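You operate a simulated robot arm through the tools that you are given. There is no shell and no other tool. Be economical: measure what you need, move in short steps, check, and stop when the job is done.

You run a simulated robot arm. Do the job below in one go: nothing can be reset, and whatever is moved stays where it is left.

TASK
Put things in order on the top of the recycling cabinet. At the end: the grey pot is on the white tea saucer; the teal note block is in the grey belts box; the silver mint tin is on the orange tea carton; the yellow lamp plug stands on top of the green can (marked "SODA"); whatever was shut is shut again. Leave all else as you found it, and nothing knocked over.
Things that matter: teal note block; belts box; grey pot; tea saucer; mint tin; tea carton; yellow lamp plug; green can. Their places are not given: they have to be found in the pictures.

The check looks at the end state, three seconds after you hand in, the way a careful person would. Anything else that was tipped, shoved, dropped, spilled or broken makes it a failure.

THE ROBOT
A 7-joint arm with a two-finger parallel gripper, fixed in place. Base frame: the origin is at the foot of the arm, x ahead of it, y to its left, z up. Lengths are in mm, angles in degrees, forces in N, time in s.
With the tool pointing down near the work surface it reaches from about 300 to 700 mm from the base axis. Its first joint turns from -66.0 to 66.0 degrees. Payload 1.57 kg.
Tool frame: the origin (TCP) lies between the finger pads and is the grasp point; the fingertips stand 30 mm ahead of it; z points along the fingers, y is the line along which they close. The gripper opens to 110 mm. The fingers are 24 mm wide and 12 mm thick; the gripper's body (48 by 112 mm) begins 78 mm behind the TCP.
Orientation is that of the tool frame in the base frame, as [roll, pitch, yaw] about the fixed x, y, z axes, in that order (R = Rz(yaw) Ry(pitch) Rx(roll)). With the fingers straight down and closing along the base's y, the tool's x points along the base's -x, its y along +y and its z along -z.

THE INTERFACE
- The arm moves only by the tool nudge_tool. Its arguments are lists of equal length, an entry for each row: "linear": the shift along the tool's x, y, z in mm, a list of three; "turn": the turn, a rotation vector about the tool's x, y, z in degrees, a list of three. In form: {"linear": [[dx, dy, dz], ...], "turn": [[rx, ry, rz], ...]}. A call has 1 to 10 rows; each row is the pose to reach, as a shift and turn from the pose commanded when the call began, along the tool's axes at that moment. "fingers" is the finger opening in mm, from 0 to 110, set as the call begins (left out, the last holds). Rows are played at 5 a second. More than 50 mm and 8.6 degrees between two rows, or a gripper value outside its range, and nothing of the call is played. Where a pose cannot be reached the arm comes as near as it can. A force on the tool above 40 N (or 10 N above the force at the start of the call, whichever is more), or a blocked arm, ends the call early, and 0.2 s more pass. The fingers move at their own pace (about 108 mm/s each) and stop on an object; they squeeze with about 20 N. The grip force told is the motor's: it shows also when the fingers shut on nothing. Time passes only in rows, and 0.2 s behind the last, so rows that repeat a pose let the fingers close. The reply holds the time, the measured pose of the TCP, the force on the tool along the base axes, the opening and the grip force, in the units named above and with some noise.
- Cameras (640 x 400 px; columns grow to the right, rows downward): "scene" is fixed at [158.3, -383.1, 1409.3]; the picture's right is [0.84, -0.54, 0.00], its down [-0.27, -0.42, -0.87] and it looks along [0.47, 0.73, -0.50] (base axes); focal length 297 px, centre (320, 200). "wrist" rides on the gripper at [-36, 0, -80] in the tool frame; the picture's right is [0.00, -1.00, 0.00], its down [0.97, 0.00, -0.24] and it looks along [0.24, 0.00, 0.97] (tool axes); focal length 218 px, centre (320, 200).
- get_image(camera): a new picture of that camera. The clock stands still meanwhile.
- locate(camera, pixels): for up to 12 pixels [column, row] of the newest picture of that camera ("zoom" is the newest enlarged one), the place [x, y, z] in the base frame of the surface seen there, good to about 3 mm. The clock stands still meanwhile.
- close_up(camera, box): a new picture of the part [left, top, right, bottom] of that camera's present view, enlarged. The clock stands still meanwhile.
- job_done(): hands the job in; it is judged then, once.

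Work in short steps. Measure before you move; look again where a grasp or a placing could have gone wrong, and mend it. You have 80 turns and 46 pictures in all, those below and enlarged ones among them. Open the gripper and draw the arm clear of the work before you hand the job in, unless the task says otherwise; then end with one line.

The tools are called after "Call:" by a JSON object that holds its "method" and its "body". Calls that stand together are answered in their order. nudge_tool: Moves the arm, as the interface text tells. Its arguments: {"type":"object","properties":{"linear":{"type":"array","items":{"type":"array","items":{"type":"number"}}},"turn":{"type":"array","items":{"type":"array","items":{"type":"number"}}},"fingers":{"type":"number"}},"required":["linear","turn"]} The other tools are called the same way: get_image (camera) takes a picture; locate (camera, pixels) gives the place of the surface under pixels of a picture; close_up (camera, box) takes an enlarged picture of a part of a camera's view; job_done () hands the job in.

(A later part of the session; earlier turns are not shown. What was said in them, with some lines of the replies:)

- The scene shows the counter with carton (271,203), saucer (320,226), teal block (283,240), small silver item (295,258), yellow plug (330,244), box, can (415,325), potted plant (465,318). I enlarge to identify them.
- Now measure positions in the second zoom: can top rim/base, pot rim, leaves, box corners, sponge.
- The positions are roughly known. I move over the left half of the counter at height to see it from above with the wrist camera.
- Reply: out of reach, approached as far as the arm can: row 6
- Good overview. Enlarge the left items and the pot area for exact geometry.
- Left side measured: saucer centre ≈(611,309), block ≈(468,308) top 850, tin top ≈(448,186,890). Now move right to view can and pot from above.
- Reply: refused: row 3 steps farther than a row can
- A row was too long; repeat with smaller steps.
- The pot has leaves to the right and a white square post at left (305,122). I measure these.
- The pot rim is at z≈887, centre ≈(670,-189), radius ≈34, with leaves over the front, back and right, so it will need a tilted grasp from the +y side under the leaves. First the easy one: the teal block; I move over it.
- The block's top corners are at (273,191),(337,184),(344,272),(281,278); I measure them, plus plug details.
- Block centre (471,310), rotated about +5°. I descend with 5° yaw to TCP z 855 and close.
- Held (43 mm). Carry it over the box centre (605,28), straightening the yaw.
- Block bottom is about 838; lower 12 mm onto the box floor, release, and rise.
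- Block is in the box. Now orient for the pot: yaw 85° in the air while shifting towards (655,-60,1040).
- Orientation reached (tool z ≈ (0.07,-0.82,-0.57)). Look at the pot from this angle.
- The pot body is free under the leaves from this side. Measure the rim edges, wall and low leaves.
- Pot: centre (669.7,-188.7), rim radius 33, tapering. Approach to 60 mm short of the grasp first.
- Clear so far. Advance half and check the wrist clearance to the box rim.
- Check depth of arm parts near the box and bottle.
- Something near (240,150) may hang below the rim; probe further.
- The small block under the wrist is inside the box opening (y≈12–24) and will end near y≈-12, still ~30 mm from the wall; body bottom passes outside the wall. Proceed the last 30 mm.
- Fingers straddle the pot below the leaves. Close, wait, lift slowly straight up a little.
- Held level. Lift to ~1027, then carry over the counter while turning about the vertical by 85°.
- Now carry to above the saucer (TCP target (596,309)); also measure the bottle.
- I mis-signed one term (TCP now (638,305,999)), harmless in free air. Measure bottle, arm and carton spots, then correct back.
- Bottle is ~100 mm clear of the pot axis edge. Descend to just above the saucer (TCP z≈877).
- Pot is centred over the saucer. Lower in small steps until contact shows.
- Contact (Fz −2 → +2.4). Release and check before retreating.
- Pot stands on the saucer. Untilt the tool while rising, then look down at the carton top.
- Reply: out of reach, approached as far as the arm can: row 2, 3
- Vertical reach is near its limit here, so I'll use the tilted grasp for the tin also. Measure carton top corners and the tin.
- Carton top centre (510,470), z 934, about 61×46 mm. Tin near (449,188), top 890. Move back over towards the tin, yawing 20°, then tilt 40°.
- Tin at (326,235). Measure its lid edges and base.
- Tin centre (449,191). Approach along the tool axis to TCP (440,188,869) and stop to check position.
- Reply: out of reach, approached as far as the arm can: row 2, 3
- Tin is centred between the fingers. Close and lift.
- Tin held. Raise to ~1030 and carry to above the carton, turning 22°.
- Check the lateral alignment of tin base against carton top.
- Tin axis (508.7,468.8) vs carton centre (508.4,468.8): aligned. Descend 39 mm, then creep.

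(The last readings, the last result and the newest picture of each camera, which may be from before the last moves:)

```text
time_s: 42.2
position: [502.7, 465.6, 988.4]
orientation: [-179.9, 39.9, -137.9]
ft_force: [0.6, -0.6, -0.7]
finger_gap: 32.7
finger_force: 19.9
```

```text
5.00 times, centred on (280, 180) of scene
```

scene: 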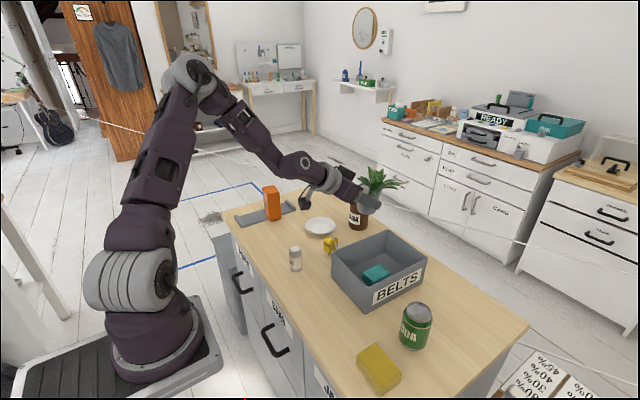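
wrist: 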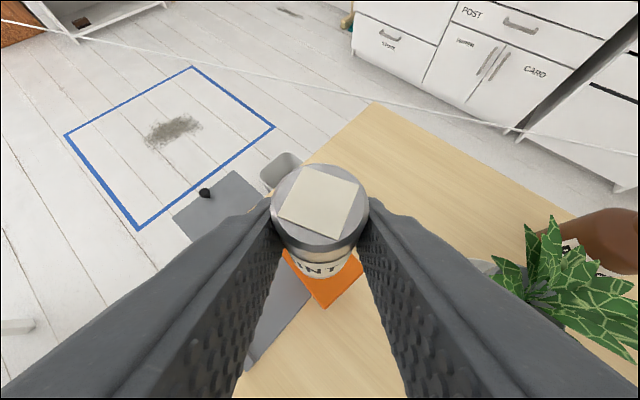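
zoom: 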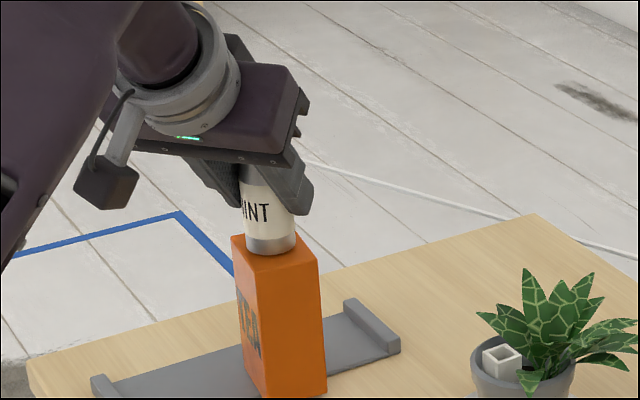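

Nearly touching; creep further in single-mm steps watching the force.

Call:
{"method": "nudge_tool", "body": {"linear": [[0.65, 0, 0.75]], "turn": [[0, 0, 0]]}}

Call:
{"method": "nudge_tool", "body": {"linear": [[0.65, 0, 0.75]], "turn": [[0, 0, 0]]}}

Call:
{"method": "nudge_tool", "body": {"linear": [[0.65, 0, 0.75]], "turn": [[0, 0, 0]]}}

```text
time_s: 42.6
position: [501.7, 464.7, 988.3]
orientation: [-179.8, 40.0, -138.1]
ft_force: [-0.5, -0.1, -2.2]
finger_gap: 33.2
finger_force: 19.7
```

```text
time_s: 43.0
position: [501.5, 465.6, 987.0]
orientation: [-179.9, 40.0, -138.0]
ft_force: [0.5, -0.1, -0.5]
finger_gap: 32.9
finger_force: 20.4
```

```text
time_s: 43.4
position: [502.5, 465.1, 985.1]
orientation: [-179.9, 40.1, -137.9]
ft_force: [0.1, -0.4, 3.0]
finger_gap: 32.8
finger_force: 20.5
```

Contact (Fz +3). Release and retreat backwards along the tool.

Call:
{"method": "nudge_tool", "body": {"linear": [[0, 0, 0], [0, 0, 0], [0, 0, -5], [0, 0, -20], [0, 0, -45], [0, 0, -75], [0, 0, -105]], "turn": [[0, 0, 0], [0, 0, 0], [0, 0, 0], [0, 0, 0], [0, 0, 0], [0, 0, 0], [0, 0, 0]], "fingers": 64}}

Call:
{"method": "close_up", "body": {"camera": "scene", "box": [220, 140, 380, 260]}}

```text
time_s: 45.0
position: [453.6, 418.8, 1065.2]
orientation: [-179.9, 40.0, -138.0]
ft_force: [-0.3, -0.6, -0.7]
finger_gap: 64.1
finger_force: 0.0
```

```text
3.33 times, centred on (300, 200) of scene
```

zoom: 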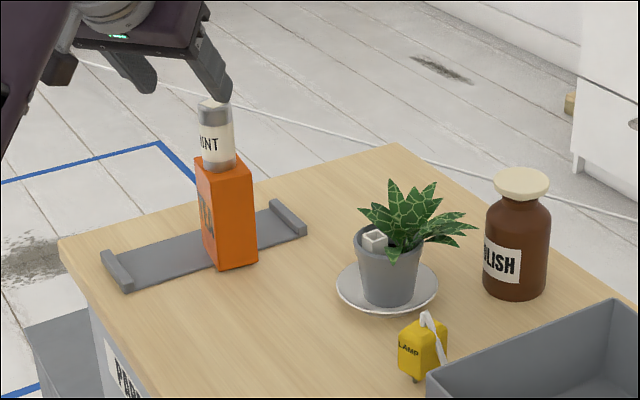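

Tin stands on the carton. Untilt, then go over the plug with yaw back to 180.

Call:
{"method": "nudge_tool", "body": {"linear": [[0, 0, 0], [0, 0, 0], [0, 0, 0], [0, 0, 0], [0, 0, 0]], "turn": [[0, 8, 0], [0, 16, 0], [0, 24, 0], [0, 32, 0], [0, 40, 0]]}}

Call:
{"method": "nudge_tool", "body": {"linear": [[12, -40, 5], [25, -80, 10], [37, -120, 20], [49, -160, 30], [62, -200, 40], [74, -241, 45]], "turn": [[0, 0, 7], [0, 0, 14], [0, 0, 21], [0, 0, 28], [0, 0, 35], [0, 0, 42]]}}

Call:
{"method": "close_up", "body": {"camera": "wrist", "box": [240, 80, 400, 240]}}

Call:
{"method": "close_up", "body": {"camera": "scene", "box": [310, 225, 350, 265]}}

```text
time_s: 46.2
position: [451.2, 419.3, 1065.1]
orientation: [-180.0, -0.2, -137.9]
ft_force: [-0.8, 0.4, 0.1]
finger_gap: 64.3
finger_force: 0.0
```

```text
time_s: 47.6
position: [556.5, 191.3, 1022.6]
orientation: [-180.0, 0.0, 179.8]
ft_force: [-0.2, 0.1, 0.1]
finger_gap: 63.7
finger_force: 0.0
```

```text
2.50 times, centred on (320, 160) of wrist
```

zoom: 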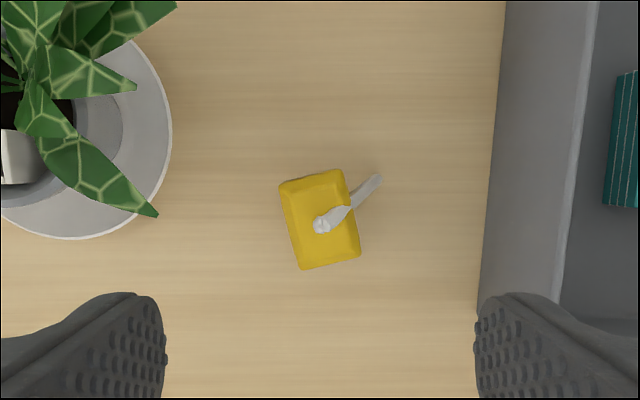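

```text
10.00 times, centred on (330, 245) of scene
```

zoom: 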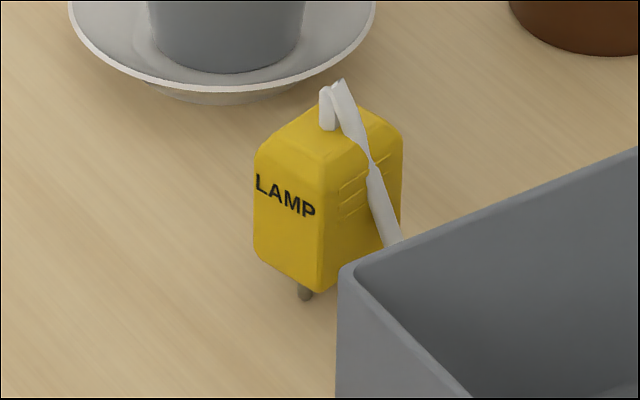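

The plug stands on prongs, short cord draped on its -y side. Measure body corners and cord.

Call:
{"method": "locate", "body": {"camera": "zoom", "pixels": [[338, 88], [370, 145], [378, 185], [395, 240], [325, 120], [303, 297], [258, 165], [318, 180], [400, 140], [318, 280], [260, 250], [285, 200]]}}

Call:
{"method": "close_up", "body": {"camera": "wrist", "box": [290, 120, 350, 200]}}

Call:
{"method": "locate", "body": {"camera": "zoom", "pixels": [[185, 110], [365, 55], [425, 295], [255, 345], [300, 200], [310, 215], [350, 185], [400, 165], [450, 120], [475, 85], [490, 70], [300, 90]]}}

```text
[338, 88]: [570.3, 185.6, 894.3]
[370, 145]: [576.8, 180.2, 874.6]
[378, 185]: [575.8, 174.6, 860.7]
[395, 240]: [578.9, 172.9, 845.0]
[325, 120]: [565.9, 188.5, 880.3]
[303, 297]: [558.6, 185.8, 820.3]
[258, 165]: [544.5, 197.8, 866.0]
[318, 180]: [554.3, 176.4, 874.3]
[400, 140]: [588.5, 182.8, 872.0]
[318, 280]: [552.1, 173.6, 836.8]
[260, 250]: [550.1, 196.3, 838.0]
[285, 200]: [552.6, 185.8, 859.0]
```

```text
5.00 times, centred on (320, 160) of wrist
```

zoom: 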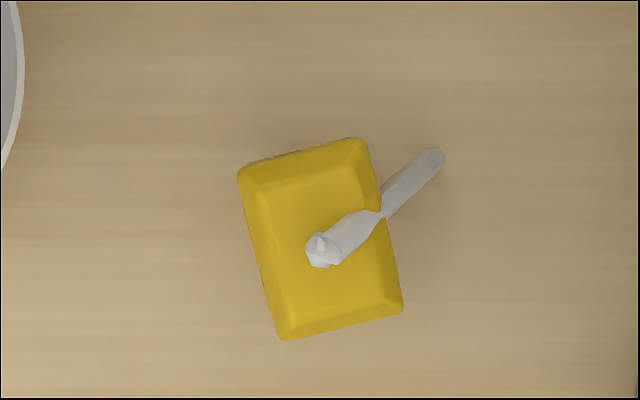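

```text
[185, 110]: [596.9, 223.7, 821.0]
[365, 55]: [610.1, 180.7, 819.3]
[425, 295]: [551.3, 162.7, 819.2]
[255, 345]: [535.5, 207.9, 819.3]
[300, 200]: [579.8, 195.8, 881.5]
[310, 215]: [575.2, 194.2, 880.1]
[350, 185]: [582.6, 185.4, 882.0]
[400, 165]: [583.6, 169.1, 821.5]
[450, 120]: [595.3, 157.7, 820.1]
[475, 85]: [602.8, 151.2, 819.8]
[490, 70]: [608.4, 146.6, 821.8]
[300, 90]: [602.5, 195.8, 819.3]
```

Plug: centre ≈(568,190), 36×25 mm, long axis turned ~14°, body z 837–881. I grasp along the long axis (away from cord): yaw by 76° above it first.

Call:
{"method": "nudge_tool", "body": {"linear": [[-2, 0, 5], [-4, 0, 10], [-6, 0, 15], [-8, -1, 20], [-10, -1, 25], [-11.5, -1.3, 30], [-11.5, -1.3, 40], [-11.5, -1.3, 50], [-11.5, -1.3, 60]], "turn": [[0, 0, 8.5], [0, 0, 17], [0, 0, 25.5], [0, 0, 34], [0, 0, 42.5], [0, 0, 51], [0, 0, 59.5], [0, 0, 68], [0, 0, 76]]}}

Call:
{"method": "get_image", "body": {"camera": "wrist"}}

```text
time_s: 49.6
position: [568.4, 189.6, 960.6]
orientation: [180.0, 0.1, 103.7]
ft_force: [0.0, -0.7, -0.1]
finger_gap: 64.0
finger_force: 0.1
```

```text
8 pictures are left
```

wrist: 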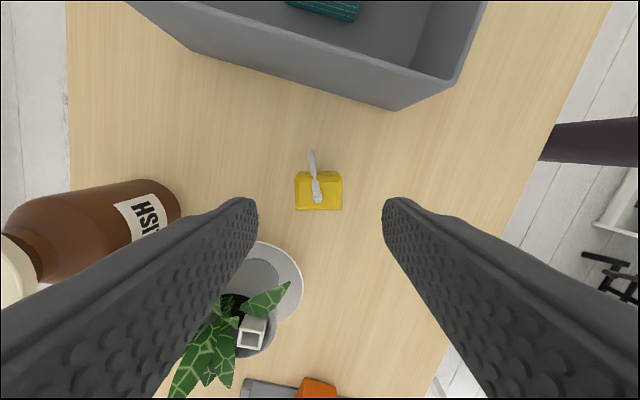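

Plug is aligned at (318,190), about 3 mm toward tool −x. Descend to TCP z 872, close, lift slightly.

Call:
{"method": "nudge_tool", "body": {"linear": [[-3, 1, 30], [-3, 1, 55], [-3, 1, 75], [-3, 1, 88]], "turn": [[0, 0, 0], [0, 0, 0], [0, 0, 0], [0, 0, 0]]}}

Call:
{"method": "nudge_tool", "body": {"linear": [[0, 0, 0], [0, 0, 0], [0, 0, 0], [0, 0, -5], [0, 0, -20]], "turn": [[0, 0, 0], [0, 0, 0], [0, 0, 0], [0, 0, 0], [0, 0, 0]], "fingers": 0}}

Call:
{"method": "close_up", "body": {"camera": "scene", "box": [280, 190, 380, 260]}}

```text
time_s: 50.6
position: [571.5, 186.8, 873.9]
orientation: [-179.9, 0.1, 104.1]
ft_force: [-0.7, 0.2, -0.9]
finger_gap: 64.2
finger_force: 0.1
```

```text
time_s: 51.8
position: [572.4, 187.1, 894.5]
orientation: [180.0, 0.1, 104.0]
ft_force: [0.2, -0.3, 0.1]
finger_gap: 37.0
finger_force: 20.4
```

```text
5.71 times, centred on (330, 225) of scene
```

zoom: 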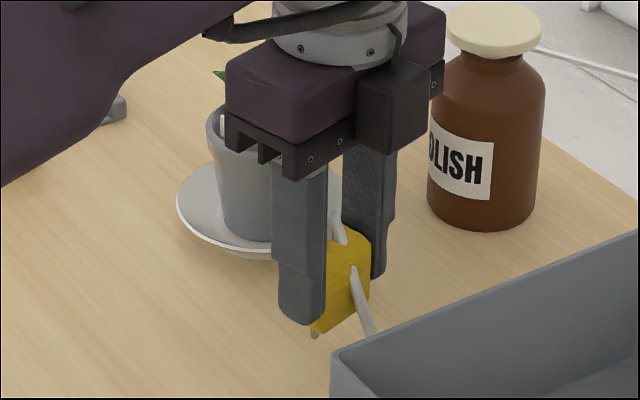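

Plug held. Lift 140 mm and carry over the can centre (550,-149).

Call:
{"method": "nudge_tool", "body": {"linear": [[0, 0, -46], [0, 0, -92], [0, 0, -138], [-46, -14.7, -138], [-92, -29.3, -138], [-137, -44, -138], [-183, -58.7, -138], [-229, -73.4, -138], [-275, -88, -138], [-320.6, -102.7, -138]], "turn": [[0, 0, 0], [0, 0, 0], [0, 0, 0], [0, 0, 0], [0, 0, 0], [0, 0, 0], [0, 0, 0], [0, 0, 0], [0, 0, 0], [0, 0, 0]]}}

Call:
{"method": "get_image", "body": {"camera": "wrist"}}

Call:
{"method": "close_up", "body": {"camera": "scene", "box": [370, 240, 460, 360]}}

```text
time_s: 54.0
position: [550.7, -150.8, 1029.3]
orientation: [179.9, -0.1, 104.0]
ft_force: [0.4, -0.3, -0.7]
finger_gap: 37.4
finger_force: 19.5
```

```text
6 pictures are left
```

wrist: 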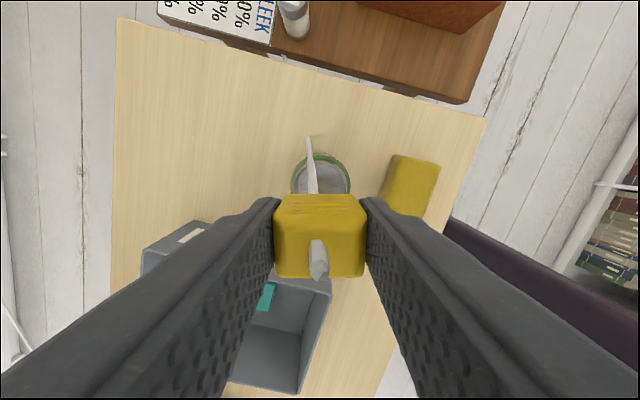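

```text
3.33 times, centred on (415, 300) of scene
```

zoom: 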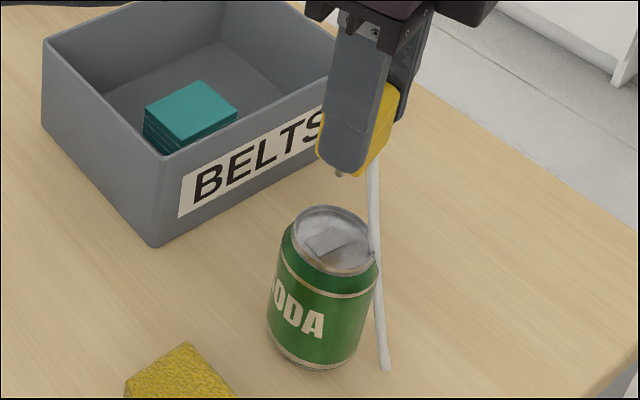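

The cord hangs down beside the can. Measure where it is relative to the can, plus lid details.

Call:
{"method": "locate", "body": {"camera": "zoom", "pixels": [[373, 180], [374, 220], [376, 270], [380, 320], [386, 365], [340, 176], [300, 225], [335, 207], [365, 235], [340, 268], [325, 240], [345, 228]]}}

Call:
{"method": "locate", "body": {"camera": "wrist", "pixels": [[292, 180], [348, 180], [322, 154], [308, 140], [311, 170], [330, 185], [300, 185], [340, 170]]}}

```text
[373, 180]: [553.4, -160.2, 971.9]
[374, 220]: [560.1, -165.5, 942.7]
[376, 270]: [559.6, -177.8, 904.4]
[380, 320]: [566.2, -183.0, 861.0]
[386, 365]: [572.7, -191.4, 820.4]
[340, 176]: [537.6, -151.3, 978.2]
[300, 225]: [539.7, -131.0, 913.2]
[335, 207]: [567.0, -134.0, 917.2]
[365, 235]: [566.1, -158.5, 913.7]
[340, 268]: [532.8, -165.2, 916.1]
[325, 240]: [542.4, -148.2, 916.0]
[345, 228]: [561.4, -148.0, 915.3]
```

```text
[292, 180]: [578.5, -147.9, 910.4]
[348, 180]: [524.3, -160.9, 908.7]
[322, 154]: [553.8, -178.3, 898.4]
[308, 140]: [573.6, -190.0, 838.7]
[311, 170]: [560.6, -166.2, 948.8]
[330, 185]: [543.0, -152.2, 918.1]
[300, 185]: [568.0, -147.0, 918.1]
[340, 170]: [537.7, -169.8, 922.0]
```

Cord is straight and slanted exactly as before (a stiff tail that earlier ended at the table), box unaffected. The plug is centred over the lid (lid z≈917; contact expected at TCP ≈970). Descend to ~974 watching force.

Call:
{"method": "nudge_tool", "body": {"linear": [[0, 0, 15], [0, 0, 30], [0, 0, 43], [0, 0, 54]], "turn": [[0, 0, 0], [0, 0, 0], [0, 0, 0], [0, 0, 0]]}}

Call:
{"method": "close_up", "body": {"camera": "scene", "box": [375, 260, 455, 360]}}

```text
time_s: 55.0
position: [548.7, -149.4, 976.9]
orientation: [179.9, -0.1, 103.9]
ft_force: [0.7, -0.1, -0.9]
finger_gap: 37.2
finger_force: 19.5
```

```text
4.00 times, centred on (415, 310) of scene
```

zoom: 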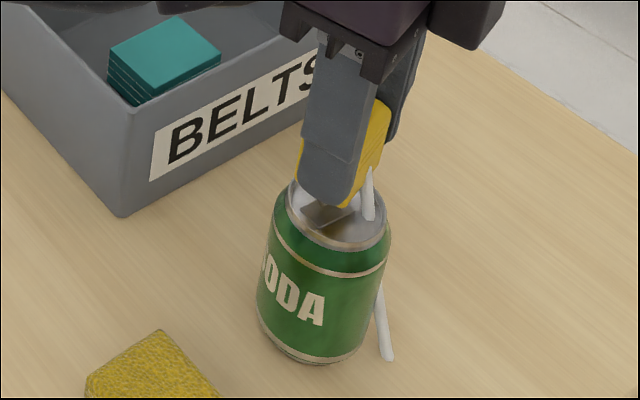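

The tail passes through without contact (visual only). Creep down by mm until contact.

Call:
{"method": "nudge_tool", "body": {"linear": [[0, 0, 1], [0, 0, 2], [0, 0, 3]], "turn": [[0, 0, 0], [0, 0, 0], [0, 0, 0]]}}

Call:
{"method": "nudge_tool", "body": {"linear": [[0, 0, 1]], "turn": [[0, 0, 0]]}}

Call:
{"method": "nudge_tool", "body": {"linear": [[0, 0, 1]], "turn": [[0, 0, 0]]}}

```text
time_s: 55.8
position: [551.1, -149.3, 974.7]
orientation: [-180.0, 0.1, 104.0]
ft_force: [1.0, -0.4, 0.5]
finger_gap: 37.0
finger_force: 19.6
```

```text
time_s: 56.2
position: [549.7, -149.0, 974.3]
orientation: [-180.0, 0.1, 104.0]
ft_force: [-0.7, -0.4, 0.0]
finger_gap: 37.2
finger_force: 20.2
```

```text
time_s: 56.6
position: [550.4, -149.8, 973.8]
orientation: [179.9, 0.0, 104.0]
ft_force: [-0.2, 0.1, 11.0]
finger_gap: 37.1
finger_force: 19.7
```

Contact (11 N). Ease up a hair, open, and look before leaving.

Call:
{"method": "nudge_tool", "body": {"linear": [[0, 0, -0.7]], "turn": [[0, 0, 0]]}}

Call:
{"method": "nudge_tool", "body": {"linear": [[0, 0, 0], [0, 0, 0], [0, 0, 0]], "turn": [[0, 0, 0], [0, 0, 0], [0, 0, 0]], "fingers": 62}}

Call:
{"method": "close_up", "body": {"camera": "scene", "box": [375, 250, 455, 350]}}

```text
time_s: 57.0
position: [550.6, -149.5, 974.2]
orientation: [180.0, 0.0, 104.0]
ft_force: [1.7, 0.4, 5.9]
finger_gap: 37.2
finger_force: 19.8
```

```text
time_s: 57.8
position: [549.6, -149.5, 973.6]
orientation: [179.9, 0.1, 103.9]
ft_force: [0.0, 0.6, 1.6]
finger_gap: 62.0
finger_force: 0.0
```

```text
4.00 times, centred on (415, 300) of scene
```

zoom: 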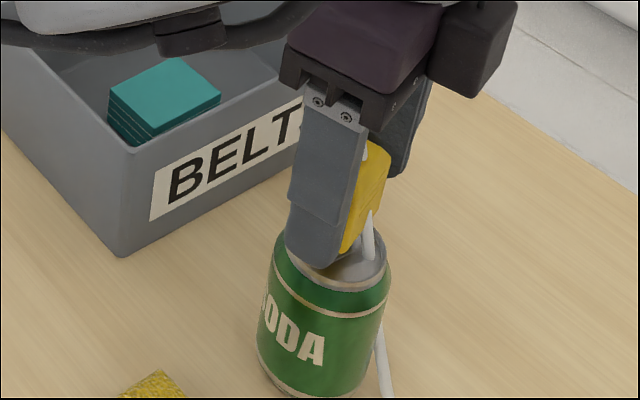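

Plug looks upright. Rise straight up and draw back towards the start.

Call:
{"method": "nudge_tool", "body": {"linear": [[0, 0, -15], [0, 0, -40], [0, 0, -75], [0, 0, -110]], "turn": [[0, 0, 0], [0, 0, 0], [0, 0, 0], [0, 0, 0]]}}

Call:
{"method": "nudge_tool", "body": {"linear": [[11, -40, -10], [21, -80, -20], [40, -120, -30], [60, -160, -40], [80, -200, -50]], "turn": [[0, 0, -8], [0, 0, -16], [0, 0, -24], [0, 0, -32], [0, 0, -40]]}}

Call:
{"method": "get_image", "body": {"camera": "scene"}}

```text
time_s: 58.8
position: [548.5, -148.6, 1082.8]
orientation: [-180.0, -0.1, 104.1]
ft_force: [0.3, 0.3, -0.4]
finger_gap: 61.9
finger_force: 0.0
```

```text
time_s: 60.0
position: [408.9, -118.0, 1096.8]
orientation: [-179.2, 0.0, 143.0]
ft_force: [-0.4, -0.4, -0.1]
finger_gap: 62.0
finger_force: 0.0
out of reach, approached as far as the arm can: row 4, 5
```

```text
2 pictures are left
```

scene: 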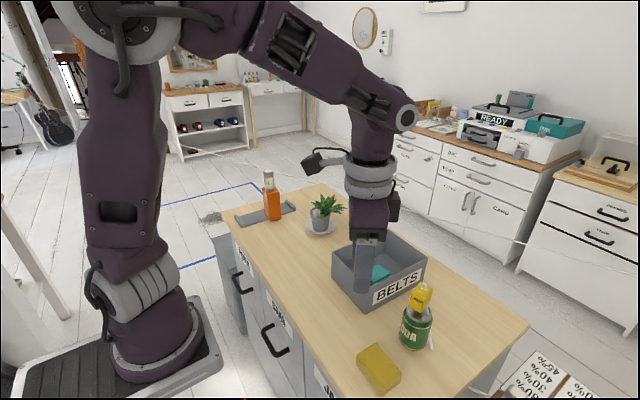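

Everything appears in place and the arm is clear above. One check of the plug on the can.

Call:
{"method": "close_up", "body": {"camera": "scene", "box": [370, 270, 460, 360]}}

```text
4.44 times, centred on (415, 315) of scene
```

zoom: 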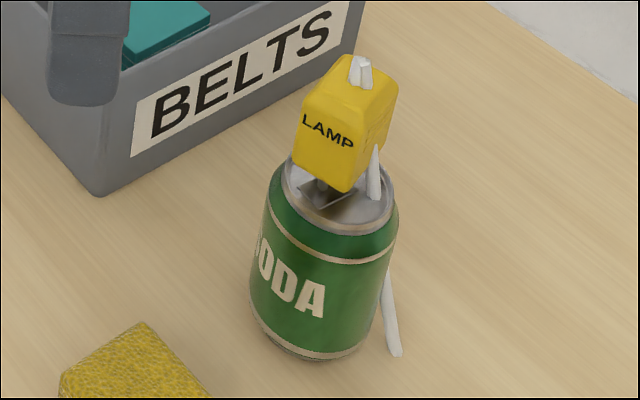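

It stands; check tilt by measuring body corners.

Call:
{"method": "locate", "body": {"camera": "zoom", "pixels": [[305, 105], [300, 155], [355, 118], [347, 182], [392, 95], [318, 95], [345, 105], [362, 85], [327, 140], [322, 185]]}}

```text
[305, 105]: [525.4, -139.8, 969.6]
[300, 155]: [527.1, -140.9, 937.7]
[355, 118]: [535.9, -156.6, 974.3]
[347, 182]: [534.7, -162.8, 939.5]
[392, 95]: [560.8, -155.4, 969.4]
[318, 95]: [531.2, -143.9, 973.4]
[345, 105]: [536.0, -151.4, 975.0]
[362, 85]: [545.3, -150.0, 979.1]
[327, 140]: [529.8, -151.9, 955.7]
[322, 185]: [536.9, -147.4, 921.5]
```

The body edges read vertical within error and the plug has been stable for seconds since release; the arm is clear and open. Handing in.

Call:
{"method": "job_done", "body": {}}

```text
The job is handed in.
```

The job is handed in: the grey pot is on the tea saucer, the teal note block is in the belts box, the mint tin is on the tea carton, and the lamp plug stands on the green can. Nothing needed opening, and the pictures show nothing else moved or knocked over.
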